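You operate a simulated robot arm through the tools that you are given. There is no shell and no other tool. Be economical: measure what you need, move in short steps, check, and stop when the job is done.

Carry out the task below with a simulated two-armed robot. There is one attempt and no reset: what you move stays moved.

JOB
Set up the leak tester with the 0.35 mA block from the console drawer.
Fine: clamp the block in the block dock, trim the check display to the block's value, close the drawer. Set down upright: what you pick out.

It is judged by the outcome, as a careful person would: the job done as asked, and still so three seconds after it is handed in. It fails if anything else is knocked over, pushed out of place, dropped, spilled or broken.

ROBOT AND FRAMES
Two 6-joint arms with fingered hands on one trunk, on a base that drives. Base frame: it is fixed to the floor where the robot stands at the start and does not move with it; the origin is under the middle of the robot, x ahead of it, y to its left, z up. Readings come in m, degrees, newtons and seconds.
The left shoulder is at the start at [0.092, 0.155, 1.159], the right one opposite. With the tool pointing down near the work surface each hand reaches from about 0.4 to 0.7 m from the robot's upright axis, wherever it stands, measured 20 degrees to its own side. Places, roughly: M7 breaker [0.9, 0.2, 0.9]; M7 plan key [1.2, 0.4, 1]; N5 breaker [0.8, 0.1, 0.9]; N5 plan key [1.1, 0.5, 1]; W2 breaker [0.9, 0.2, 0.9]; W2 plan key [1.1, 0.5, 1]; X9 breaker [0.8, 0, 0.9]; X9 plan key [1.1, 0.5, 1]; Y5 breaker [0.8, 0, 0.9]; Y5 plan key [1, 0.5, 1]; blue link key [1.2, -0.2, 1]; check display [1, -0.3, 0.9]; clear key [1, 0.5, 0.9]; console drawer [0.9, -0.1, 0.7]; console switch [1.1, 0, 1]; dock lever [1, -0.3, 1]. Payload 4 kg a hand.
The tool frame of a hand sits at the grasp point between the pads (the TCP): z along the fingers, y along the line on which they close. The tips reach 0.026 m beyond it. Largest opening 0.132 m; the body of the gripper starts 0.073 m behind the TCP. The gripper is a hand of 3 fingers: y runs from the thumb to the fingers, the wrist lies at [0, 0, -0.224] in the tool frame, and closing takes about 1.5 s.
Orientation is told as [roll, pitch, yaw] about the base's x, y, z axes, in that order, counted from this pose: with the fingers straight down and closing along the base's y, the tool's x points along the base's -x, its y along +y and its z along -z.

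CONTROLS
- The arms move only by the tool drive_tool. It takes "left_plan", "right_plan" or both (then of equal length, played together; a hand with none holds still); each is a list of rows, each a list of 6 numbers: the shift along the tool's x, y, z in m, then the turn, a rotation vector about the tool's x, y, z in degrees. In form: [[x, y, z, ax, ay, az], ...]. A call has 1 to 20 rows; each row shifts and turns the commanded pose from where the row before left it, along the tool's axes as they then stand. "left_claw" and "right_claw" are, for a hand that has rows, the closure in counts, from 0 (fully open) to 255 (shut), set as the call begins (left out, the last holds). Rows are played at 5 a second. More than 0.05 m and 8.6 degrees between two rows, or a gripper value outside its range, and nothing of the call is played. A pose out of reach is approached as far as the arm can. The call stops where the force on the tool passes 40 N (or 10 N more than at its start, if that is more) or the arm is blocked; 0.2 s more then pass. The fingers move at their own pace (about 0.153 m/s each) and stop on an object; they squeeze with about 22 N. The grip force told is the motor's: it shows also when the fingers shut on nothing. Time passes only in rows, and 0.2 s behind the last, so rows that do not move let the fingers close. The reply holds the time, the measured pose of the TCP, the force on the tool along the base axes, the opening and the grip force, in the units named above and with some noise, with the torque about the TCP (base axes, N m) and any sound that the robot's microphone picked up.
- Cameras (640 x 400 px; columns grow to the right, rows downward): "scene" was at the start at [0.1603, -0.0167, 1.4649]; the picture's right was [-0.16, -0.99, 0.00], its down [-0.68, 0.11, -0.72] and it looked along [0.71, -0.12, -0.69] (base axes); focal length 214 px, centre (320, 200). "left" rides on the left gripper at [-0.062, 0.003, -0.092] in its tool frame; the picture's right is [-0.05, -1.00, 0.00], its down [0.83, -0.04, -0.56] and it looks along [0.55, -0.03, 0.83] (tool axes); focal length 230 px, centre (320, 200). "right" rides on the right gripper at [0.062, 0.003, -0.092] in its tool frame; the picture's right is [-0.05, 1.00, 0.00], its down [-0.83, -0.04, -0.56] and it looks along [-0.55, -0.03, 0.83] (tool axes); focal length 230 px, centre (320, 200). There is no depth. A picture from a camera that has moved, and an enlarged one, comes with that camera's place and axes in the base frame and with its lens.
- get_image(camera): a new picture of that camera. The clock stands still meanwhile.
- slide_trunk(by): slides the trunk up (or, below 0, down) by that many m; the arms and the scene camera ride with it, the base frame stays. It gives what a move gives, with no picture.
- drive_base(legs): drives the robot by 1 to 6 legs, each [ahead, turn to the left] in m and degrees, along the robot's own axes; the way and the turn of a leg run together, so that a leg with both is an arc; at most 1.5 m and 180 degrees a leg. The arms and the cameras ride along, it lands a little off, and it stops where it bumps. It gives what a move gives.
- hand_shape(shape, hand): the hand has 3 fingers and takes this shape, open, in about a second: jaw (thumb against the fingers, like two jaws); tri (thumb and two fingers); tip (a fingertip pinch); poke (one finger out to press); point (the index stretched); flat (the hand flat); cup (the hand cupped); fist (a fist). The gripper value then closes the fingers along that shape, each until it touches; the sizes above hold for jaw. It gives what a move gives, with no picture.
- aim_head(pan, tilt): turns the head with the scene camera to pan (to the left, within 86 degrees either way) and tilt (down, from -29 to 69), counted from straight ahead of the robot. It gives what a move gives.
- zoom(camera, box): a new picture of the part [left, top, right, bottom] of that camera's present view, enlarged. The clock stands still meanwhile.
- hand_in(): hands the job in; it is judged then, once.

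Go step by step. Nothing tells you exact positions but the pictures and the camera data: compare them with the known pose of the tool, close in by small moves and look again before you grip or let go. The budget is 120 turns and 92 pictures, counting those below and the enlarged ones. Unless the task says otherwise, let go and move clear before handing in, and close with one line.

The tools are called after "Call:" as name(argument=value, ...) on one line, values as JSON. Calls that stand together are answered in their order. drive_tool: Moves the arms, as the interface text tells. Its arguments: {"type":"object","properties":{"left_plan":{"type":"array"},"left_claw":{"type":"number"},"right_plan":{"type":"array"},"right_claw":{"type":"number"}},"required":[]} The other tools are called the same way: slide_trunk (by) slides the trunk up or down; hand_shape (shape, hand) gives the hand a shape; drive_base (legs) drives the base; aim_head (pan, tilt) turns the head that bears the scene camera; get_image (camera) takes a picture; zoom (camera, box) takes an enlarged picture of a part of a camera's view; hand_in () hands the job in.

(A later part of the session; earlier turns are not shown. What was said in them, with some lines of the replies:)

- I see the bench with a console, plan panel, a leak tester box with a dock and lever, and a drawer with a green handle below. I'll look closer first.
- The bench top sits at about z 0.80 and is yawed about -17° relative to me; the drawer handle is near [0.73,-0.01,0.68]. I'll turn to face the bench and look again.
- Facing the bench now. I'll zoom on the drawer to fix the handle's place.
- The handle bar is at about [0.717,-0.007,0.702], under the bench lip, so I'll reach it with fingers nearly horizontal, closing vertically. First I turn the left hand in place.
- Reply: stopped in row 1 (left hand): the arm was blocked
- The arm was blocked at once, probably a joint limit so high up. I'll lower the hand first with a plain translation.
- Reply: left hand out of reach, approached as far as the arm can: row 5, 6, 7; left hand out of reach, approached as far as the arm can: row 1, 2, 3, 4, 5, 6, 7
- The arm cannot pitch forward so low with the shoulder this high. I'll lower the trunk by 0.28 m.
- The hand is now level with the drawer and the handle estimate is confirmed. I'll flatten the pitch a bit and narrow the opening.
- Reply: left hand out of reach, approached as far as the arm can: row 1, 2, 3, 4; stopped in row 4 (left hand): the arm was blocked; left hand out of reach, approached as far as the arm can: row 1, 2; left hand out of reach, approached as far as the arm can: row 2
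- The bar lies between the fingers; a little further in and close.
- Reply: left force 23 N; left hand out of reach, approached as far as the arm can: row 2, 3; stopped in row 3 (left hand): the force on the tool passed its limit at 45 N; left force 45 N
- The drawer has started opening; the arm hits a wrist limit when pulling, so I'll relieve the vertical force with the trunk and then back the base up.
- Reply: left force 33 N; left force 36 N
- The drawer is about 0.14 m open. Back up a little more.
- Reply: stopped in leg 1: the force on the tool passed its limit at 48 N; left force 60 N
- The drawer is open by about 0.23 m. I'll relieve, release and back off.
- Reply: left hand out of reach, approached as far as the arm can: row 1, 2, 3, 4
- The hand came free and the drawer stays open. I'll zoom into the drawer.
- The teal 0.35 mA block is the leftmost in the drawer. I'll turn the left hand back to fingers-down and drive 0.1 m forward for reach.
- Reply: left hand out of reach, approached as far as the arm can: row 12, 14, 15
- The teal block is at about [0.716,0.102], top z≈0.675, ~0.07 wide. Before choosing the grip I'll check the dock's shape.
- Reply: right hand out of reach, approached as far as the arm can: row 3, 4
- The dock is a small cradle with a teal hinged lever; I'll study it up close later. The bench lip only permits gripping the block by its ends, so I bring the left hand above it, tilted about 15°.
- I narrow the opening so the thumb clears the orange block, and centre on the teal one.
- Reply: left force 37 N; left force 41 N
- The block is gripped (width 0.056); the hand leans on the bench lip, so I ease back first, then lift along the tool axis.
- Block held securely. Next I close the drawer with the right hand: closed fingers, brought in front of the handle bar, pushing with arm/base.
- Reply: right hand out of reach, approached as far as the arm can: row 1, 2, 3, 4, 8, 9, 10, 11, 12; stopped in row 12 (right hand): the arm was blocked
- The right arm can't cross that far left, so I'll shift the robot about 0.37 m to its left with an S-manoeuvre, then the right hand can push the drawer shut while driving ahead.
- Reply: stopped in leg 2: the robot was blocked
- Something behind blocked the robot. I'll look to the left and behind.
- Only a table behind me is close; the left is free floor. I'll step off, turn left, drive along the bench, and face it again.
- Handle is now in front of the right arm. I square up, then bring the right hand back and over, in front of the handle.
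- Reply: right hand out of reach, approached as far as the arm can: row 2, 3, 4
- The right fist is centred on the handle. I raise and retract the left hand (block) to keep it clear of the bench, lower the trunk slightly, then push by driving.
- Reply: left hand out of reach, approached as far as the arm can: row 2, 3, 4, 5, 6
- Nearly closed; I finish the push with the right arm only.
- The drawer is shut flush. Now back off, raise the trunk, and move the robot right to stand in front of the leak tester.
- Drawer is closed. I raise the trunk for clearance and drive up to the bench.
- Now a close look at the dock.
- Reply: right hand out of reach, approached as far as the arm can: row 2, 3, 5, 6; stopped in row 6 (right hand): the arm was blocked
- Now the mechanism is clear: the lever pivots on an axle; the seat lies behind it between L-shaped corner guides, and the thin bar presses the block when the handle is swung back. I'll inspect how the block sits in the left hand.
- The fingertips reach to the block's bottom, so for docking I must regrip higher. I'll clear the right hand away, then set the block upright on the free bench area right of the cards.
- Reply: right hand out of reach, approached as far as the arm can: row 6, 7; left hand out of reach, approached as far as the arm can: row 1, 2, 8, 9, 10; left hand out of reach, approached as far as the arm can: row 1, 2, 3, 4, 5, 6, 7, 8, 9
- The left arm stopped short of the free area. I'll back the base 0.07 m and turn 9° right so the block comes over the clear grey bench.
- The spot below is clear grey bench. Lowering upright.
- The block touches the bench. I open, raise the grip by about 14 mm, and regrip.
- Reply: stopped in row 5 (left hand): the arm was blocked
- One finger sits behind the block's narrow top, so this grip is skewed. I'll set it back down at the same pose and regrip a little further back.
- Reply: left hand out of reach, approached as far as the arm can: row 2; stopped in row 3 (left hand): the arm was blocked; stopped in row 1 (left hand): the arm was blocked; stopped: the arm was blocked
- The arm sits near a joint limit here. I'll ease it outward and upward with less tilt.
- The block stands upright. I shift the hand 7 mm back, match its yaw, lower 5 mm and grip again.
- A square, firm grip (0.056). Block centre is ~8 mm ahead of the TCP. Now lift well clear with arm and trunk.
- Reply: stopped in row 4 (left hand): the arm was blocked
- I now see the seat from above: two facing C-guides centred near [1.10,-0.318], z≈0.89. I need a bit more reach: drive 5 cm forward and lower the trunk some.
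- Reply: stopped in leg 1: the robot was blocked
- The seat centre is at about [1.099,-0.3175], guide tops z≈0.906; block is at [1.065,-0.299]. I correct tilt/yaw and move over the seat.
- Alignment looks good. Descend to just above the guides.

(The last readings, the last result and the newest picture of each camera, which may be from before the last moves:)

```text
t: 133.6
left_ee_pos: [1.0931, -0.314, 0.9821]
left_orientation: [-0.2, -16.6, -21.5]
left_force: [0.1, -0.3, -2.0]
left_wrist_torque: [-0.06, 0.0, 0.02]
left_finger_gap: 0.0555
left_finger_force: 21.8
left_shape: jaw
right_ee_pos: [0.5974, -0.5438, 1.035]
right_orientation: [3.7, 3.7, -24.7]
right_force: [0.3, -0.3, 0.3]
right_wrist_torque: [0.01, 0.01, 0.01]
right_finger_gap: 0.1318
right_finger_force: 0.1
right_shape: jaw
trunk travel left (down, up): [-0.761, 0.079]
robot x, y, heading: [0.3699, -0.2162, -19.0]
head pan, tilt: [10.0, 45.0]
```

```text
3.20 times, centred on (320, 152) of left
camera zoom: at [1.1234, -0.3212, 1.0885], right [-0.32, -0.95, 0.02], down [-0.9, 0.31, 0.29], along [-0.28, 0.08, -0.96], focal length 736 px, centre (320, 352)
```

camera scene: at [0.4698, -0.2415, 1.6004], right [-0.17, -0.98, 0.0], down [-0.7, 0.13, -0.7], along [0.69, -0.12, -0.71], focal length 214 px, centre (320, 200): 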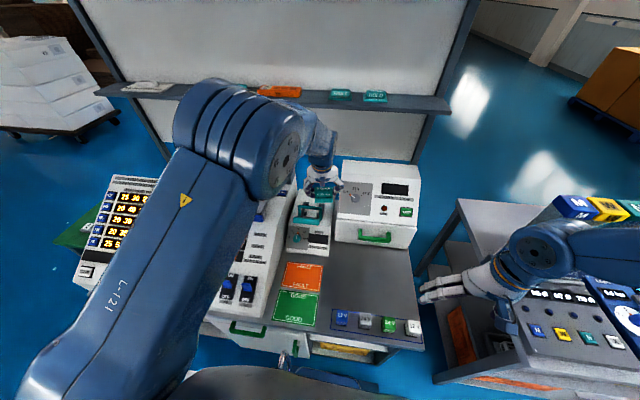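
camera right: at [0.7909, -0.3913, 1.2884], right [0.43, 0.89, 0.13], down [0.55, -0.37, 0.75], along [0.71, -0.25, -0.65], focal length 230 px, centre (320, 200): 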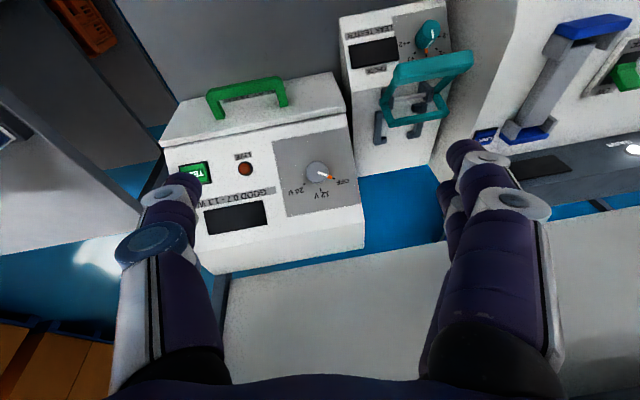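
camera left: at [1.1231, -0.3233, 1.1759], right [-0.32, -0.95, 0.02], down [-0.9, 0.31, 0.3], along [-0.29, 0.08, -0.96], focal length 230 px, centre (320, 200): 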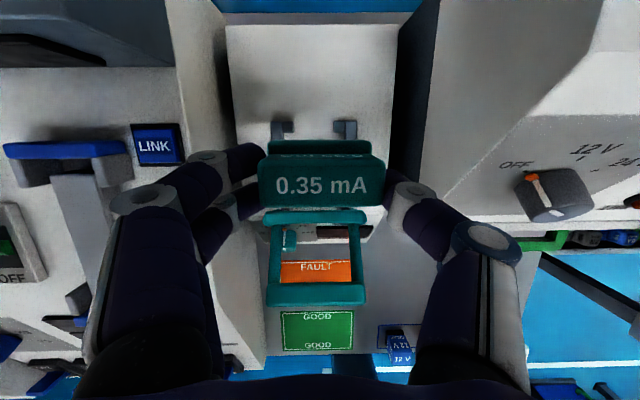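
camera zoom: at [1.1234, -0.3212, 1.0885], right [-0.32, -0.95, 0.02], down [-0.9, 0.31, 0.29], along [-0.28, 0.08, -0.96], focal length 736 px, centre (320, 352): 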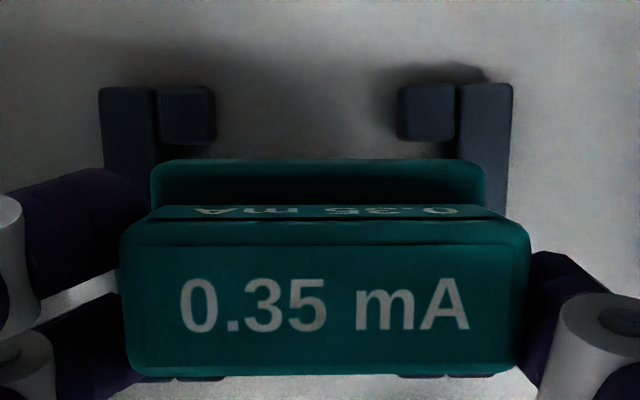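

Very close; only a ~2.5 mm shift to the left is needed. Descend in small steps, watching force.

Call:
drive_tool(left_plan=[[0, 0.0025, 0, 0, 0, 0], [0.0017, 0, 0.0057, 0, 0, 0], [0.0017, 0, 0.0057, 0, 0, 0], [0.0017, 0, 0.0057, 0, 0, 0], [0.0017, 0, 0.0057, 0, 0, 0]])

Call:
zoom(camera="left", box=[220, 90, 420, 215])

```text
t: 134.8
left_ee_pos: [1.0951, -0.3136, 0.9575]
left_orientation: [-0.2, -16.7, -21.5]
left_force: [-0.4, 0.1, -1.2]
left_wrist_torque: [0.01, -0.01, 0.01]
left_finger_gap: 0.0558
left_finger_force: 22.4
left_shape: jaw
right_ee_pos: [0.5968, -0.5442, 1.0358]
right_orientation: [3.5, 3.7, -24.7]
right_force: [-0.4, -0.5, -0.3]
right_wrist_torque: [-0.01, -0.01, 0.0]
right_finger_gap: 0.1322
right_finger_force: 0.1
right_shape: jaw
trunk travel left (down, up): [-0.761, 0.079]
robot x, y, heading: [0.3739, -0.2126, -19.0]
head pan, tilt: [10.0, 45.0]
```

```text
3.20 times, centred on (320, 152) of left
camera zoom: at [1.1249, -0.3202, 1.0646], right [-0.32, -0.95, 0.02], down [-0.9, 0.31, 0.29], along [-0.28, 0.08, -0.96], focal length 736 px, centre (320, 352)
```

zoom: 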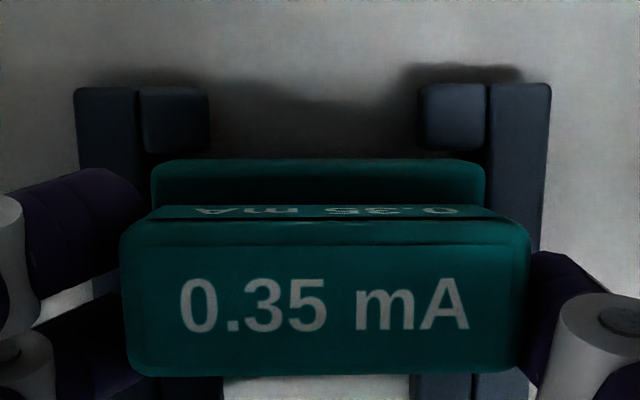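

Call:
drive_tool(left_plan=[[0.0027, 0, 0.0057, 0, 0, 0], [0.0017, 0, 0.0057, 0, 0, 0], [0.0012, 0, 0.0038, 0, 0, 0]])

Call:
drive_tool(left_plan=[[0.0012, 0, 0.0038, 0, 0, 0], [0.0012, 0, 0.0038, 0, 0, 0]])

```text
t: 135.6
left_ee_pos: [1.0913, -0.3117, 0.9458]
left_orientation: [-0.1, -17.0, -21.5]
left_force: [1.1, 0.4, 17.9]
left_wrist_torque: [-0.25, -0.02, 0.04]
left_finger_gap: 0.0562
left_finger_force: 22.2
left_shape: jaw
right_ee_pos: [0.5939, -0.5437, 1.0356]
right_orientation: [3.7, 3.6, -24.6]
right_force: [-0.7, 0.1, 0.3]
right_wrist_torque: [-0.04, 0.01, 0.03]
right_finger_gap: 0.132
right_finger_force: 0.1
right_shape: jaw
trunk travel left (down, up): [-0.761, 0.079]
robot x, y, heading: [0.3722, -0.2123, -18.7]
head pan, tilt: [10.0, 45.0]
```

```text
t: 136.2
left_ee_pos: [1.0913, -0.3128, 0.942]
left_orientation: [-0.1, -17.4, -21.5]
left_force: [5.5, -0.2, 37.3]
left_wrist_torque: [0.01, -0.28, 0.08]
left_finger_gap: 0.057
left_finger_force: 22.2
left_shape: jaw
right_ee_pos: [0.5929, -0.5424, 1.0367]
right_orientation: [3.6, 3.4, -24.6]
right_force: [0.8, -0.3, -0.3]
right_wrist_torque: [0.01, 0.0, 0.03]
right_finger_gap: 0.132
right_finger_force: 0.1
right_shape: jaw
trunk travel left (down, up): [-0.761, 0.079]
robot x, y, heading: [0.3702, -0.2166, -19.2]
head pan, tilt: [10.0, 45.0]
```

Call:
zoom(camera="scene", box=[285, 180, 349, 220])

Call:
zoom(camera="left", box=[220, 90, 420, 215])

```text
10.00 times, centred on (317, 200) of scene
camera zoom: at [0.5207, -0.2549, 1.5294], right [-0.16, -0.99, 0.0], down [-0.71, 0.11, -0.7], along [0.69, -0.11, -0.72], focal length 2145 px, centre (350, 200)
```

zoom: 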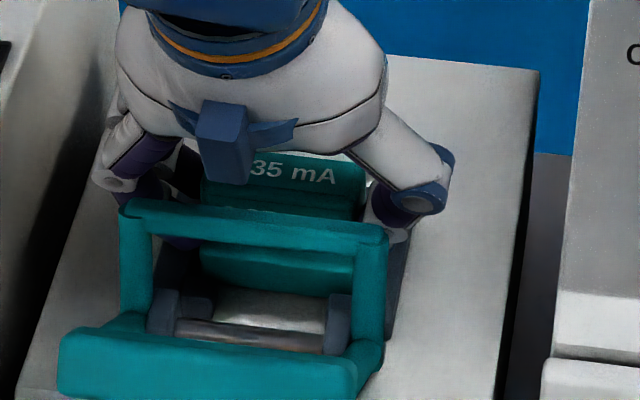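

```text
3.20 times, centred on (320, 152) of left
camera zoom: at [1.121, -0.3195, 1.0485], right [-0.32, -0.95, 0.02], down [-0.91, 0.31, 0.28], along [-0.27, 0.07, -0.96], focal length 736 px, centre (320, 352)
```

zoom: 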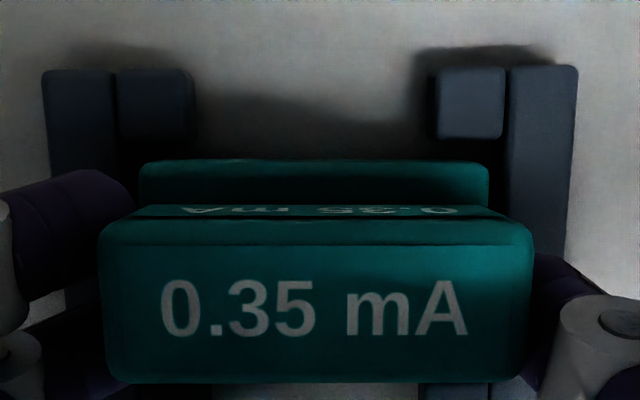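

The block appears to be down between the guides. I release and lift the hand straight up.

Call:
drive_tool(left_plan=[[-0.0008, 0, -0.002, 0, 0, 0], [0, 0, 0, 0, 0, 0], [0, 0, 0, 0, 0, 0], [0, 0, 0, 0, 0, 0], [-0.003, 0, -0.01, 0, 0, 0], [-0.006, 0, -0.02, 0, 0, 0], [-0.0087, 0, -0.0287, 0, 0, 0], [-0.0087, 0, -0.0287, 0, 0, 0], [-0.0087, 0, -0.0287, 0, 0, 0]], left_claw=95)

Call:
zoom(camera="scene", box=[277, 175, 357, 245])

```text
t: 138.2
left_ee_pos: [1.093, -0.3097, 1.0573]
left_orientation: [-0.2, -16.7, -21.5]
left_force: [-0.9, 0.7, 1.0]
left_wrist_torque: [0.01, -0.01, 0.02]
left_finger_gap: 0.0821
left_finger_force: 0.1
left_shape: jaw
right_ee_pos: [0.5957, -0.5431, 1.0347]
right_orientation: [3.7, 3.7, -24.6]
right_force: [0.6, 0.5, -0.2]
right_wrist_torque: [0.0, -0.02, 0.02]
right_finger_gap: 0.1319
right_finger_force: 0.1
right_shape: jaw
trunk travel left (down, up): [-0.761, 0.079]
robot x, y, heading: [0.37, -0.2135, -18.8]
head pan, tilt: [10.0, 45.0]
```

```text
5.71 times, centred on (317, 210) of scene
camera zoom: at [0.5254, -0.256, 1.5284], right [-0.16, -0.99, 0.0], down [-0.71, 0.11, -0.69], along [0.69, -0.11, -0.72], focal length 1226 px, centre (337, 143)
```

zoom: 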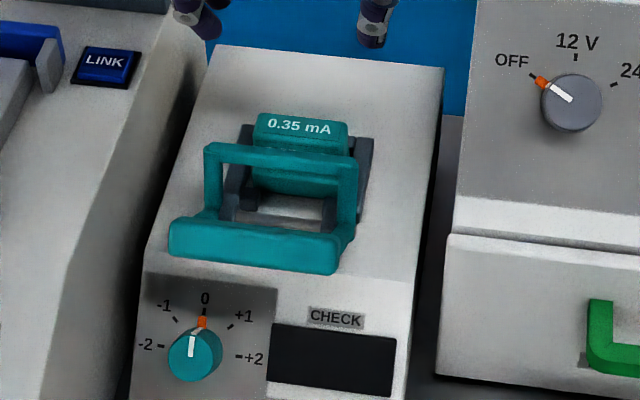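

The block is seated upright. Next, swing the teal handle back to clamp: I close the left fingers, back off and bring them in front of the handle bar.

Call:
drive_base(legs=[[-0.1, 0]])

Call:
drive_tool(left_plan=[[0.024, 0, -0.007, 0, 0, 0], [0.024, 0, -0.007, 0, 0, 0], [0.024, 0, -0.007, 0, 0, 0], [0.024, 0, -0.007, 0, 0, 0]], left_claw=255)

```text
t: 139.1
left_ee_pos: [1.0434, -0.2935, 1.0685]
left_orientation: [-0.2, -17.7, -21.4]
left_force: [-0.2, 0.6, 0.2]
left_wrist_torque: [-0.01, 0.0, 0.0]
left_finger_gap: 0.0827
left_finger_force: 0.0
left_shape: jaw
right_ee_pos: [0.5483, -0.5279, 1.0412]
right_orientation: [3.6, 2.5, -24.9]
right_force: [-0.3, 1.2, -0.1]
right_wrist_torque: [-0.05, 0.0, 0.01]
right_finger_gap: 0.1319
right_finger_force: 0.1
right_shape: jaw
trunk travel left (down, up): [-0.761, 0.079]
robot x, y, heading: [0.3411, -0.2072, -19.1]
head pan, tilt: [10.0, 45.0]
stopped in leg 1: the robot was blocked; the commanded pose is now the measured one
```

```text
t: 140.1
left_ee_pos: [0.9595, -0.2582, 1.0638]
left_orientation: [0.0, -17.4, -21.5]
left_force: [-0.2, -0.3, 0.3]
left_wrist_torque: [0.01, 0.02, 0.01]
left_finger_gap: 0.0
left_finger_force: 21.9
left_shape: jaw
right_ee_pos: [0.571, -0.5377, 1.0327]
right_orientation: [3.4, 3.2, -26.3]
right_force: [0.7, 0.1, -0.3]
right_wrist_torque: [0.02, 0.07, -0.02]
right_finger_gap: 0.132
right_finger_force: 0.0
right_shape: jaw
trunk travel left (down, up): [-0.761, 0.079]
robot x, y, heading: [0.342, -0.2064, -19.3]
head pan, tilt: [10.0, 45.0]
```

Call:
drive_tool(left_plan=[[0.022, -0.006, -0.0065, 0, 0, 0], [0.022, -0.006, -0.0065, 0, 0, 0]])

Call:
get_image(camera="scene")

```text
t: 140.7
left_ee_pos: [0.9087, -0.2484, 1.0673]
left_orientation: [-0.7, -17.4, -20.9]
left_force: [0.8, 0.4, -0.6]
left_wrist_torque: [-0.02, 0.03, -0.02]
left_finger_gap: 0.0001
left_finger_force: 21.4
left_shape: jaw
right_ee_pos: [0.5667, -0.5358, 1.0341]
right_orientation: [3.4, 3.1, -26.2]
right_force: [-0.8, 0.1, -0.4]
right_wrist_torque: [-0.01, -0.01, -0.02]
right_finger_gap: 0.132
right_finger_force: 0.1
right_shape: jaw
trunk travel left (down, up): [-0.761, 0.079]
robot x, y, heading: [0.3405, -0.2035, -19.2]
head pan, tilt: [10.0, 45.0]
```

```text
8 pictures are left
camera scene: at [0.4976, -0.2474, 1.5282], right [-0.16, -0.99, 0.0], down [-0.71, 0.12, -0.69], along [0.68, -0.11, -0.72], focal length 214 px, centre (320, 200)
```

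scene: 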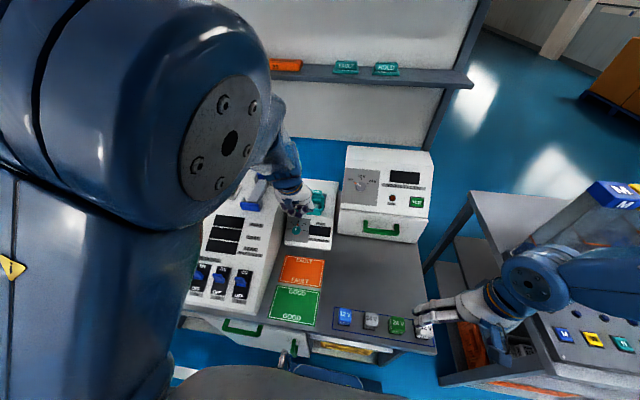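

Call:
drive_tool(left_plan=[[0.0064, 0, 0.0211, 0, 0, 0], [0.0064, 0, 0.0211, 0, 0, 0], [0.0064, 0, 0.0211, 0, 0, 0], [-0.0191, 0, 0.0058, 0, 0, 0], [-0.0191, 0, 0.0058, 0, 0, 0], [-0.0191, 0, 0.0058, 0, 0, 0], [-0.0191, 0, 0.0058, 0, 0, 0]])

```text
t: 142.3
left_ee_pos: [0.9591, -0.273, 1.0151]
left_orientation: [-0.2, -18.6, -21.5]
left_force: [-13.6, 11.7, 19.0]
left_wrist_torque: [-0.27, 0.08, -0.15]
left_finger_gap: 0.0003
left_finger_force: 21.9
left_shape: jaw
right_ee_pos: [0.5271, -0.5224, 1.0467]
right_orientation: [3.6, 1.5, -24.8]
right_force: [-2.2, 1.3, -0.4]
right_wrist_torque: [-0.1, -0.23, 0.02]
right_finger_gap: 0.1319
right_finger_force: 0.0
right_shape: jaw
trunk travel left (down, up): [-0.761, 0.079]
robot x, y, heading: [0.339, -0.2034, -19.2]
head pan, tilt: [10.0, 45.0]
```

Call:
zoom(camera="scene", box=[270, 165, 350, 235])

```text
5.71 times, centred on (310, 200) of scene
camera zoom: at [0.4281, -0.2207, 1.5343], right [-0.16, -0.99, 0.01], down [-0.68, 0.1, -0.73], along [0.72, -0.12, -0.69], focal length 1226 px, centre (377, 200)
```

zoom: 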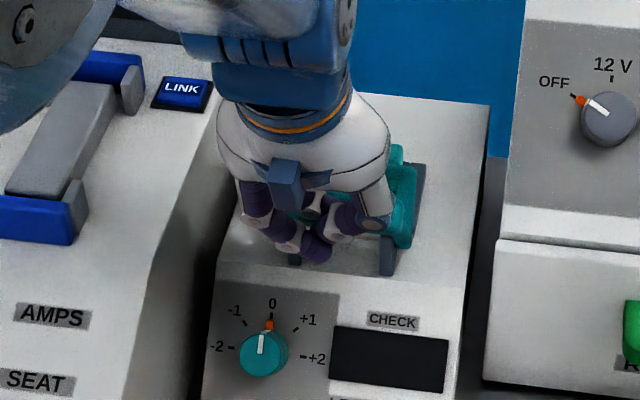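

The handle is moving back. I continue pushing forward and slightly up.

Call:
drive_tool(left_plan=[[-0.0203, 0, 0.002, 0, 0, 0], [-0.0203, 0, 0.002, 0, 0, 0], [-0.0191, 0, 0.0058, 0, 0, 0], [-0.0191, 0, 0.0058, 0, 0, 0], [-0.0191, 0, 0.0058, 0, 0, 0]])

```text
t: 142.6
left_ee_pos: [0.9854, -0.2806, 1.0156]
left_orientation: [0.0, -18.7, -21.2]
left_force: [-26.7, 13.2, 63.2]
left_wrist_torque: [-1.11, -0.38, -0.27]
left_finger_gap: 0.0
left_finger_force: 21.9
left_shape: jaw
right_ee_pos: [0.5423, -0.5325, 1.042]
right_orientation: [3.8, 2.3, -24.7]
right_force: [-0.1, 0.4, -0.4]
right_wrist_torque: [0.01, -0.03, 0.02]
right_finger_gap: 0.132
right_finger_force: 0.1
right_shape: jaw
trunk travel left (down, up): [-0.761, 0.079]
robot x, y, heading: [0.3433, -0.2019, -18.9]
head pan, tilt: [10.0, 45.0]
stopped in row 1 (left hand): the force on the tool passed its limit at 51 N (the readings are from after the stop); the commanded pose is now the measured one
```

The fingertips ride on top of the bar. I back off, lower the fingertips, and push again from the front.

Call:
drive_tool(left_plan=[[0, 0, -0.012, 0, 0, 0], [0.024, 0, -0.005, 0, 0, 0], [0.024, 0, -0.005, 0, 0, 0], [0.015, 0, -0.004, 0, 0, 0], [0.007, 0, 0.023, 0, 0, 0], [0.007, 0, 0.023, 0, 0, 0]])

Call:
zoom(camera="scene", box=[270, 165, 350, 235])

```text
t: 144.0
left_ee_pos: [0.9412, -0.262, 0.9514]
left_orientation: [0.3, -16.6, -21.4]
left_force: [0.5, -0.1, -1.4]
left_wrist_torque: [0.01, 0.03, 0.01]
left_finger_gap: 0.0001
left_finger_force: 21.8
left_shape: jaw
right_ee_pos: [0.5707, -0.5364, 1.0341]
right_orientation: [3.6, 3.4, -25.1]
right_force: [0.4, -0.4, 0.6]
right_wrist_torque: [-0.03, 0.04, -0.01]
right_finger_gap: 0.1319
right_finger_force: 0.1
right_shape: jaw
trunk travel left (down, up): [-0.761, 0.079]
robot x, y, heading: [0.3394, -0.2024, -19.0]
head pan, tilt: [10.0, 45.0]
```

```text
5.71 times, centred on (310, 200) of scene
camera zoom: at [0.5024, -0.2475, 1.5273], right [-0.16, -0.99, 0.0], down [-0.71, 0.12, -0.69], along [0.68, -0.11, -0.72], focal length 1226 px, centre (377, 200)
```

zoom: 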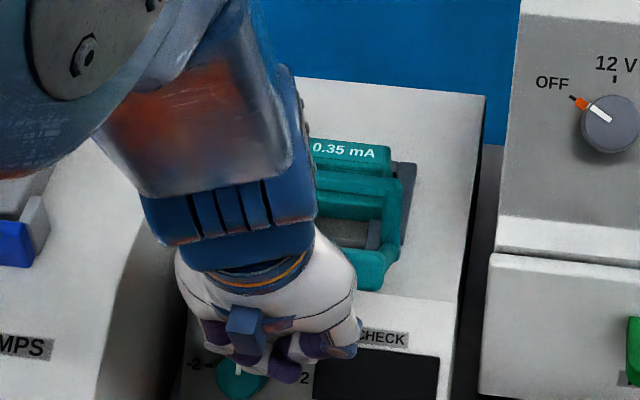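

Call:
drive_tool(left_plan=[[-0.005, 0, -0.017, 0, 0, 0], [-0.02, 0, 0.0029, 0, 0, 0], [-0.02, 0, 0.0029, 0, 0, 0], [-0.02, 0, 0.0029, 0, 0, 0], [-0.02, 0, 0.0029, 0, 0, 0]])

```text
t: 145.2
left_ee_pos: [1.0108, -0.289, 0.9815]
left_orientation: [0.1, -16.8, -21.1]
left_force: [0.1, -0.5, 0.7]
left_wrist_torque: [0.03, -0.03, 0.0]
left_finger_gap: 0.0
left_finger_force: 22.6
left_shape: jaw
right_ee_pos: [0.5684, -0.5349, 1.0336]
right_orientation: [3.6, 3.3, -25.1]
right_force: [0.0, 1.2, 0.4]
right_wrist_torque: [0.01, 0.0, 0.03]
right_finger_gap: 0.1321
right_finger_force: 0.2
right_shape: jaw
trunk travel left (down, up): [-0.761, 0.079]
robot x, y, heading: [0.3421, -0.2034, -19.2]
head pan, tilt: [10.0, 45.0]
```

Call:
drive_tool(left_plan=[[-0.0203, 0, 0.002, 0, 0, 0], [-0.0203, 0, 0.002, 0, 0, 0], [-0.0203, 0, 0.002, 0, 0, 0]])

Call:
zoom(camera="scene", box=[270, 165, 350, 235])

```text
t: 145.8
left_ee_pos: [1.0253, -0.2948, 1.0014]
left_orientation: [0.4, -16.9, -21.2]
left_force: [0.0, 1.3, 0.2]
left_wrist_torque: [0.0, -0.03, 0.0]
left_finger_gap: 0.0001
left_finger_force: 22.5
left_shape: jaw
right_ee_pos: [0.5652, -0.5362, 1.0349]
right_orientation: [3.6, 2.4, -26.5]
right_force: [0.4, 0.4, -0.8]
right_wrist_torque: [0.02, -0.05, -0.05]
right_finger_gap: 0.1318
right_finger_force: 0.0
right_shape: jaw
trunk travel left (down, up): [-0.761, 0.079]
robot x, y, heading: [0.3433, -0.2073, -19.2]
head pan, tilt: [10.0, 45.0]
stopped in row 3 (left hand): the force on the tool passed its limit at 48 N (the readings are from after the stop); the commanded pose is now the measured one
```

```text
5.71 times, centred on (310, 200) of scene
camera zoom: at [0.4918, -0.2449, 1.529], right [-0.16, -0.99, 0.0], down [-0.71, 0.12, -0.7], along [0.69, -0.11, -0.72], focal length 1226 px, centre (377, 200)
```

zoom: 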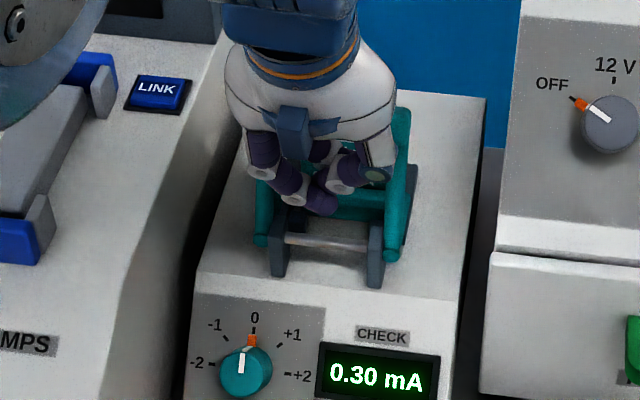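

The display lit up and reads 0.30 mA: the block is clamped. Now I need to trim + to 0.35 with the teal knob at about [0.989,-0.232,0.865]. First retreat the hand.

Call:
drive_tool(left_plan=[[0.024, 0, -0.007, 0, 0, 0], [0.021, 0, -0.017, 0, 0, 0], [0.018, 0, -0.027, 0, 0, 0], [0.018, 0, -0.027, 0, 0, 0], [0.018, 0, -0.027, 0, 0, 0], [0.018, 0, -0.027, 0, 0, 0]])

Call:
slide_trunk(by=-0.17)

```text
t: 147.2
left_ee_pos: [0.889, -0.2412, 1.094]
left_orientation: [-0.9, -16.3, -20.3]
left_force: [-1.0, 0.1, 0.2]
left_wrist_torque: [0.0, 0.0, 0.0]
left_finger_gap: 0.0
left_finger_force: 22.3
left_shape: jaw
right_ee_pos: [0.5671, -0.5351, 1.0351]
right_orientation: [3.5, 2.6, -26.5]
right_force: [0.0, 0.5, 0.5]
right_wrist_torque: [0.0, -0.03, 0.03]
right_finger_gap: 0.132
right_finger_force: 0.1
right_shape: jaw
trunk travel left (down, up): [-0.761, 0.079]
robot x, y, heading: [0.3433, -0.2038, -19.2]
head pan, tilt: [10.0, 45.0]
```

```text
t: 149.2
left_ee_pos: [0.8895, -0.242, 0.9241]
left_orientation: [-0.7, -16.7, -20.6]
left_force: [0.3, 0.3, 0.6]
left_wrist_torque: [0.02, 0.03, 0.0]
left_finger_gap: 0.0
left_finger_force: 22.0
left_shape: jaw
right_ee_pos: [0.5644, -0.5347, 0.8645]
right_orientation: [3.4, 2.8, -26.3]
right_force: [-0.2, -0.8, 1.6]
right_wrist_torque: [0.04, -0.01, 0.01]
right_finger_gap: 0.1319
right_finger_force: 0.2
right_shape: jaw
trunk travel left (down, up): [-0.591, 0.249]
robot x, y, heading: [0.3391, -0.2083, -19.4]
head pan, tilt: [10.0, 45.0]
```

The right hand came low with the trunk; I raise it at once while pitching the left hand towards the knob axis.

Call:
drive_tool(right_plan=[[0, 0, -0.04, 0, 0, 0], [0, 0, -0.04, 0, 0, 0], [0, 0, -0.04, 0, 0, 0], [0, 0, -0.04, 0, 0, 0], [0, 0, -0.02, 0, 0, 0]], left_plan=[[0, 0, -0.005, 0, -5, 0], [0, 0, -0.005, 0, -5, 0], [0, 0, -0.005, 0, -5, 0], [0, 0, -0.005, 0, -5, 0], [0, 0, 0, 0, -5.5, 0]], left_claw=140)

```text
t: 150.4
left_ee_pos: [0.8963, -0.2218, 0.9408]
left_orientation: [-5.4, -40.6, -17.0]
left_force: [0.7, 0.5, -0.5]
left_wrist_torque: [-0.02, -0.01, 0.01]
left_finger_gap: 0.0594
left_finger_force: 0.1
left_shape: jaw
left hand out of reach, approached as far as the arm can: row 2, 3, 4, 5
right_ee_pos: [0.5636, -0.5353, 0.8653]
right_orientation: [3.5, 2.8, -26.3]
right_force: [0.5, -0.4, -0.3]
right_wrist_torque: [-0.01, -0.02, -0.01]
right_finger_gap: 0.1321
right_finger_force: 0.1
right_shape: jaw
right hand out of reach, approached as far as the arm can: row 1, 2, 3, 4, 5
trunk travel left (down, up): [-0.591, 0.249]
robot x, y, heading: [0.3434, -0.2053, -18.9]
head pan, tilt: [10.0, 45.0]
```

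Call:
drive_tool(left_plan=[[-0.0067, 0.0095, 0.02, 0, 0, 0], [-0.0067, 0.0095, 0.02, 0, 0, 0], [-0.0067, 0.0095, 0.02, 0, 0, 0], [0, 0, 0, 0, 0, 7.5], [0, 0, 0, 0, 0, 7.5], [0, 0, 0, 0, 0, 7.5], [0, 0, 0, 0, 0, 7.5], [0, 0, 0, 0, 0, 7.5], [0, 0, 0, 0, 0, 7.5]])

Call:
get_image(camera="left")

```text
t: 151.4
left_ee_pos: [0.9429, -0.2131, 0.919]
left_orientation: [8.6, -42.1, -33.4]
left_force: [-2.7, -24.7, -4.7]
left_wrist_torque: [0.31, -0.13, 0.17]
left_finger_gap: 0.0483
left_finger_force: 0.0
left_shape: jaw
right_ee_pos: [0.5629, -0.5361, 0.8623]
right_orientation: [3.6, 3.3, -26.3]
right_force: [-0.6, 0.2, -0.6]
right_wrist_torque: [0.03, -0.02, 0.02]
right_finger_gap: 0.132
right_finger_force: 0.0
right_shape: jaw
trunk travel left (down, up): [-0.591, 0.249]
robot x, y, heading: [0.3405, -0.2008, -19.5]
head pan, tilt: [10.0, 45.0]
stopped in row 5 (left hand): the force on the tool passed its limit at 44 N (the readings are from after the stop); the commanded pose is now the measured one
```

```text
4 pictures are left
camera left: at [0.9231, -0.2117, 1.0297], right [-0.43, -0.9, -0.08], down [-0.89, 0.43, -0.16], along [0.17, 0.0, -0.98], focal length 230 px, centre (320, 200)
```

left: 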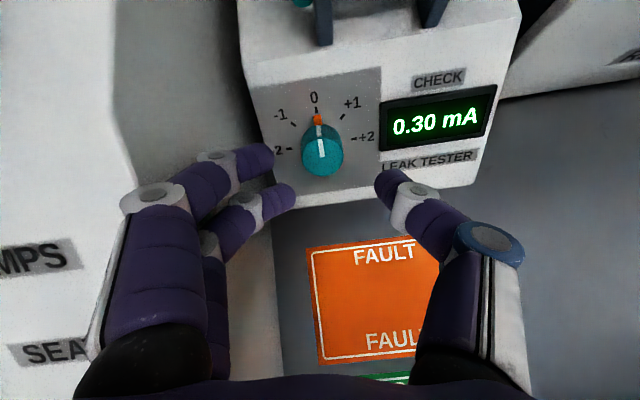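

The knob is confirmed at [0.987,-0.230,0.865]; the fingers touched the console's side wall. I shift right a little, then continue the roll.

Call:
drive_tool(left_plan=[[0, -0.012, -0.01, 0, 0, 0], [0, -0.012, -0.01, 0, 0, 0], [0, 0, 0, 0, 0, 8], [0, 0, 0, 0, 0, 8], [0, 0, 0, 0, 0, 8], [0, 0, 0, 0, 0, 8]])

```text
t: 152.8
left_ee_pos: [0.9191, -0.2227, 0.9298]
left_orientation: [31.1, -30.9, -70.6]
left_force: [0.3, 0.3, -0.3]
left_wrist_torque: [-0.01, 0.02, -0.02]
left_finger_gap: 0.0594
left_finger_force: 0.0
left_shape: jaw
right_ee_pos: [0.563, -0.5321, 0.8657]
right_orientation: [3.3, 3.2, -26.1]
right_force: [-0.2, 0.7, 0.3]
right_wrist_torque: [-0.01, 0.01, -0.01]
right_finger_gap: 0.132
right_finger_force: 0.0
right_shape: jaw
trunk travel left (down, up): [-0.591, 0.249]
robot x, y, heading: [0.3403, -0.2037, -19.3]
head pan, tilt: [10.0, 45.0]
```

Call:
drive_tool(left_plan=[[0.004, 0.008, 0.01, 0, 0, 0], [0.004, 0.008, 0.01, 0, 0, 0], [0, 0, 0.018, 0, 0, 0], [0, 0, 0.018, 0, 0, 0]])

Call:
get_image(camera="left")

```text
t: 153.8
left_ee_pos: [0.9642, -0.2216, 0.8925]
left_orientation: [31.2, -30.9, -70.4]
left_force: [0.5, -0.1, -0.5]
left_wrist_torque: [0.0, 0.01, -0.01]
left_finger_gap: 0.0591
left_finger_force: 0.2
left_shape: jaw
right_ee_pos: [0.5645, -0.5336, 0.8661]
right_orientation: [3.3, 3.3, -26.1]
right_force: [0.5, -0.5, -0.1]
right_wrist_torque: [0.03, -0.01, 0.0]
right_finger_gap: 0.132
right_finger_force: 0.1
right_shape: jaw
trunk travel left (down, up): [-0.591, 0.249]
robot x, y, heading: [0.3412, -0.204, -19.4]
head pan, tilt: [10.0, 45.0]
```

```text
3 pictures are left
camera left: at [0.9254, -0.2458, 0.9932], right [-0.7, -0.58, -0.42], down [-0.62, 0.78, -0.04], along [0.35, 0.23, -0.91], focal length 230 px, centre (320, 200)
```

left: 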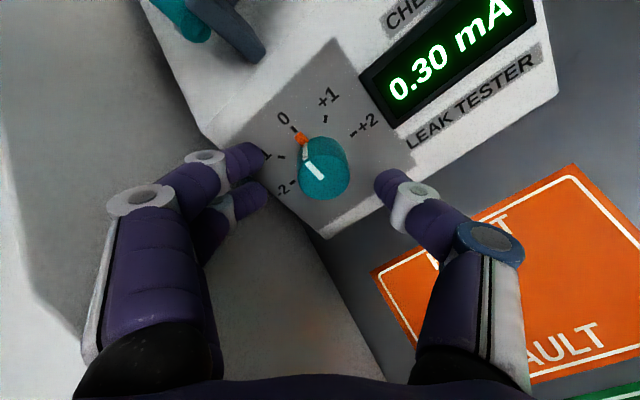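

I'm nearly on the knob axis. Small correction and advance in small steps, watching the force to find the panel.

Call:
drive_tool(left_plan=[[0.004, 0, 0.005, 0, 0, 0], [0, 0, 0.005, 0, 0, 0], [0, 0, 0.005, 0, 0, 0]])

Call:
drive_tool(left_plan=[[0, 0, 0.003, 0, 0, 0], [0, 0, 0.003, 0, 0, 0]])

```text
t: 154.6
left_ee_pos: [0.9719, -0.2269, 0.8838]
left_orientation: [30.9, -31.0, -70.5]
left_force: [-0.1, 0.2, 0.5]
left_wrist_torque: [-0.02, -0.04, 0.02]
left_finger_gap: 0.0592
left_finger_force: 0.1
left_shape: jaw
left hand out of reach, approached as far as the arm can: row 2
right_ee_pos: [0.5622, -0.533, 0.8655]
right_orientation: [3.2, 3.2, -26.3]
right_force: [0.1, 0.0, 0.9]
right_wrist_torque: [-0.01, 0.0, 0.0]
right_finger_gap: 0.1322
right_finger_force: 0.0
right_shape: jaw
trunk travel left (down, up): [-0.591, 0.249]
robot x, y, heading: [0.3418, -0.2062, -19.1]
head pan, tilt: [10.0, 45.0]
```

```text
t: 155.2
left_ee_pos: [0.9753, -0.2309, 0.8804]
left_orientation: [30.8, -30.9, -70.4]
left_force: [0.1, -1.4, -0.1]
left_wrist_torque: [-0.02, 0.01, 0.04]
left_finger_gap: 0.0593
left_finger_force: 0.1
left_shape: jaw
left hand out of reach, approached as far as the arm can: row 1
right_ee_pos: [0.5638, -0.5327, 0.8653]
right_orientation: [3.4, 3.2, -26.2]
right_force: [0.4, -0.2, 0.7]
right_wrist_torque: [0.0, 0.02, 0.04]
right_finger_gap: 0.1321
right_finger_force: 0.0
right_shape: jaw
trunk travel left (down, up): [-0.591, 0.249]
robot x, y, heading: [0.3422, -0.2079, -19.0]
head pan, tilt: [10.0, 45.0]
```

Call:
drive_tool(left_plan=[[0.004, 0, 0.003, 0, 0, 0], [0.004, 0, 0.003, 0, 0, 0], [0, 0, 0.003, 0, 0, 0]])

```text
t: 156.0
left_ee_pos: [0.9773, -0.2324, 0.8775]
left_orientation: [30.6, -30.9, -70.5]
left_force: [0.6, 0.9, -0.2]
left_wrist_torque: [0.0, -0.03, 0.03]
left_finger_gap: 0.0595
left_finger_force: 0.0
left_shape: jaw
left hand out of reach, approached as far as the arm can: row 1, 2
right_ee_pos: [0.5625, -0.5319, 0.8663]
right_orientation: [3.3, 3.2, -26.2]
right_force: [1.2, 0.5, 1.5]
right_wrist_torque: [0.03, 0.0, -0.01]
right_finger_gap: 0.132
right_finger_force: 0.1
right_shape: jaw
trunk travel left (down, up): [-0.591, 0.249]
robot x, y, heading: [0.3388, -0.203, -19.1]
head pan, tilt: [10.0, 45.0]
```

Call:
slide_trunk(by=-0.012)

Call:
drive_tool(left_plan=[[0.002, 0.005, 0, 0, 0, 0], [0, 0, 0, 0, 0, 0]])

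Call:
get_image(camera="left")

```text
t: 156.6
left_ee_pos: [0.9721, -0.2319, 0.871]
left_orientation: [31.3, -31.2, -70.8]
left_force: [-14.7, 2.0, 28.1]
left_wrist_torque: [0.41, -1.32, 0.32]
left_finger_gap: 0.0621
left_finger_force: 0.1
left_shape: jaw
right_ee_pos: [0.5579, -0.5316, 0.8553]
right_orientation: [3.4, 2.9, -26.1]
right_force: [-0.6, 0.5, 0.1]
right_wrist_torque: [-0.02, 0.03, -0.01]
right_finger_gap: 0.1318
right_finger_force: 0.0
right_shape: jaw
trunk travel left (down, up): [-0.579, 0.261]
robot x, y, heading: [0.3424, -0.2077, -19.1]
head pan, tilt: [10.0, 45.0]
```

```text
t: 157.2
left_ee_pos: [0.9747, -0.2271, 0.8718]
left_orientation: [30.8, -30.9, -70.7]
left_force: [-16.2, 2.2, 24.9]
left_wrist_torque: [0.34, -1.07, 0.31]
left_finger_gap: 0.0587
left_finger_force: 0.0
left_shape: jaw
right_ee_pos: [0.5562, -0.5313, 0.8557]
right_orientation: [3.5, 2.9, -26.2]
right_force: [-0.4, 0.4, -0.6]
right_wrist_torque: [0.03, 0.05, 0.02]
right_finger_gap: 0.1319
right_finger_force: 0.2
right_shape: jaw
trunk travel left (down, up): [-0.579, 0.261]
robot x, y, heading: [0.3429, -0.206, -19.2]
head pan, tilt: [10.0, 45.0]
```

```text
2 pictures are left
camera left: at [0.9355, -0.2522, 0.9729], right [-0.71, -0.57, -0.41], down [-0.62, 0.79, -0.04], along [0.35, 0.23, -0.91], focal length 230 px, centre (320, 200)
```

left: 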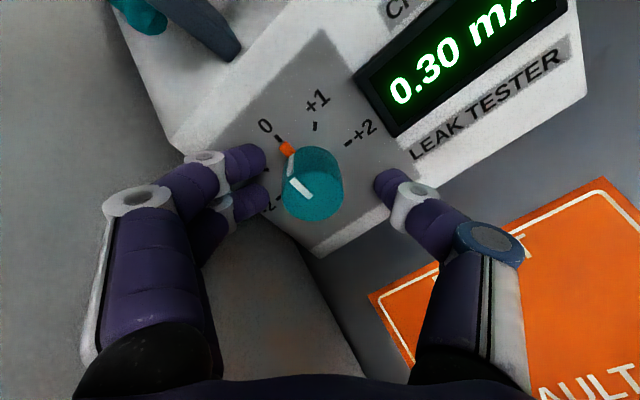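

The fingers straddle the knob well and the tips touch the panel. Retract 3 mm and close.

Call:
drive_tool(left_plan=[[0, 0, -0.0045, 0, 0, 0], [0, 0, 0, 0, 0, 0], [0, 0, 0, 0, 0, 0], [0, 0, 0, 0, 0, 0], [0, 0, 0, 0, 0, 0], [0, 0, 0, 0, 0, 0]], left_claw=255)

```text
t: 158.6
left_ee_pos: [0.9738, -0.2274, 0.8701]
left_orientation: [30.7, -30.6, -70.5]
left_force: [-21.7, 3.1, -8.2]
left_wrist_torque: [-0.02, 0.43, -0.11]
left_finger_gap: 0.0212
left_finger_force: 22.1
left_shape: jaw
right_ee_pos: [0.5609, -0.5326, 0.8538]
right_orientation: [3.3, 3.1, -26.3]
right_force: [0.2, -0.3, 0.2]
right_wrist_torque: [0.01, -0.01, 0.01]
right_finger_gap: 0.1319
right_finger_force: 0.0
right_shape: jaw
trunk travel left (down, up): [-0.579, 0.261]
robot x, y, heading: [0.341, -0.203, -19.4]
head pan, tilt: [10.0, 45.0]
```

Call:
drive_tool(left_plan=[[0, 0, 0, 0, 0, 7.5], [0, 0, 0, 0, 0, 7.5], [0, 0, 0, 0, 0, 7.5], [0, 0, 0, 0, 0, 7.5], [0, 0, 0, 0, 0, 7.5], [0, 0, 0, 0, 0, 7.5], [0, 0, 0, 0, 0, 0]])

```text
t: 160.2
left_ee_pos: [0.9749, -0.2229, 0.8711]
left_orientation: [42.3, -3.2, -107.9]
left_force: [-7.7, 30.7, -2.7]
left_wrist_torque: [0.41, 0.27, 0.38]
left_finger_gap: 0.0212
left_finger_force: 22.2
left_shape: jaw
right_ee_pos: [0.5624, -0.5286, 0.8559]
right_orientation: [3.1, 3.1, -26.1]
right_force: [0.6, -0.4, -0.2]
right_wrist_torque: [0.0, -0.03, 0.02]
right_finger_gap: 0.1319
right_finger_force: 0.0
right_shape: jaw
trunk travel left (down, up): [-0.579, 0.261]
robot x, y, heading: [0.3418, -0.2033, -19.1]
head pan, tilt: [10.0, 45.0]
```

Call:
zoom(camera="scene", box=[270, 165, 350, 225])

```text
6.67 times, centred on (310, 195) of scene
camera zoom: at [0.4921, -0.2393, 1.3467], right [-0.16, -0.99, 0.0], down [-0.71, 0.11, -0.69], along [0.69, -0.11, -0.72], focal length 1430 px, centre (387, 233)
```

zoom: 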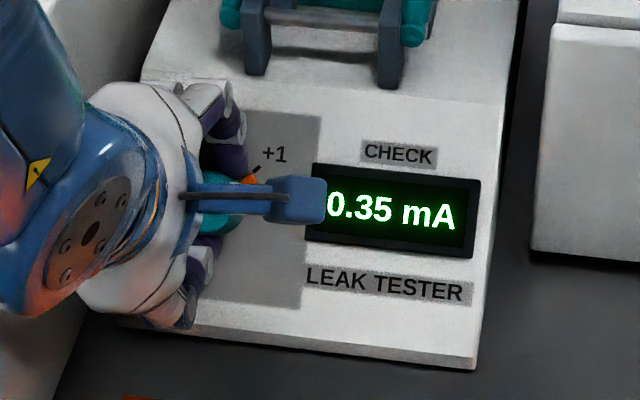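

The display reads 0.35 mA. Release and retract straight off the knob.

Call:
drive_tool(left_plan=[[0, 0, 0, 0, 0, 0], [0, 0, 0, 0, 0, 0], [0, 0, 0, 0, 0, 0], [0, 0, 0, 0, 0, 0], [0, 0, -0.01, 0, 0, 0], [0, 0, -0.015, 0, 0, 0], [0, 0, -0.02, 0, 0, 0], [0, 0, -0.025, 0, 0, 0], [0, 0, -0.025, 0, 0, 0]], left_claw=150)

```text
t: 162.2
left_ee_pos: [0.9174, -0.2058, 0.942]
left_orientation: [42.5, -3.1, -108.0]
left_force: [-0.9, 0.0, -0.1]
left_wrist_torque: [-0.01, 0.01, 0.0]
left_finger_gap: 0.054
left_finger_force: 0.1
left_shape: jaw
right_ee_pos: [0.5622, -0.5324, 0.8546]
right_orientation: [3.3, 3.3, -26.2]
right_force: [0.7, 0.9, -0.2]
right_wrist_torque: [-0.02, 0.0, -0.01]
right_finger_gap: 0.1319
right_finger_force: 0.2
right_shape: jaw
trunk travel left (down, up): [-0.579, 0.261]
robot x, y, heading: [0.3394, -0.2081, -19.1]
head pan, tilt: [10.0, 45.0]
```

Call:
zoom(camera="scene", box=[260, 145, 360, 215])

```text
5.71 times, centred on (310, 180) of scene
camera zoom: at [0.4918, -0.2449, 1.3465], right [-0.16, -0.99, 0.0], down [-0.71, 0.12, -0.69], along [0.69, -0.11, -0.72], focal length 1226 px, centre (377, 314)
```

zoom: 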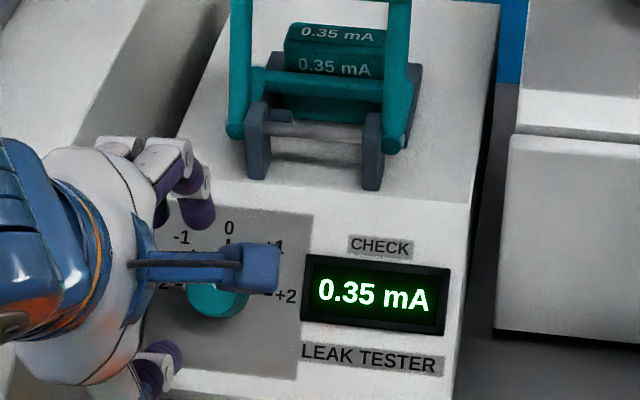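

The block is clamped, the display holds 0.35 mA and the drawer was left shut. Both hands are clear, so I hand in.

Call:
hand_in()

```text
The job is handed in.
```

The 0.35 mA block is clamped upright in the dock, the check display is trimmed from 0.30 to 0.35 mA, the drawer is closed, and the job is handed in.
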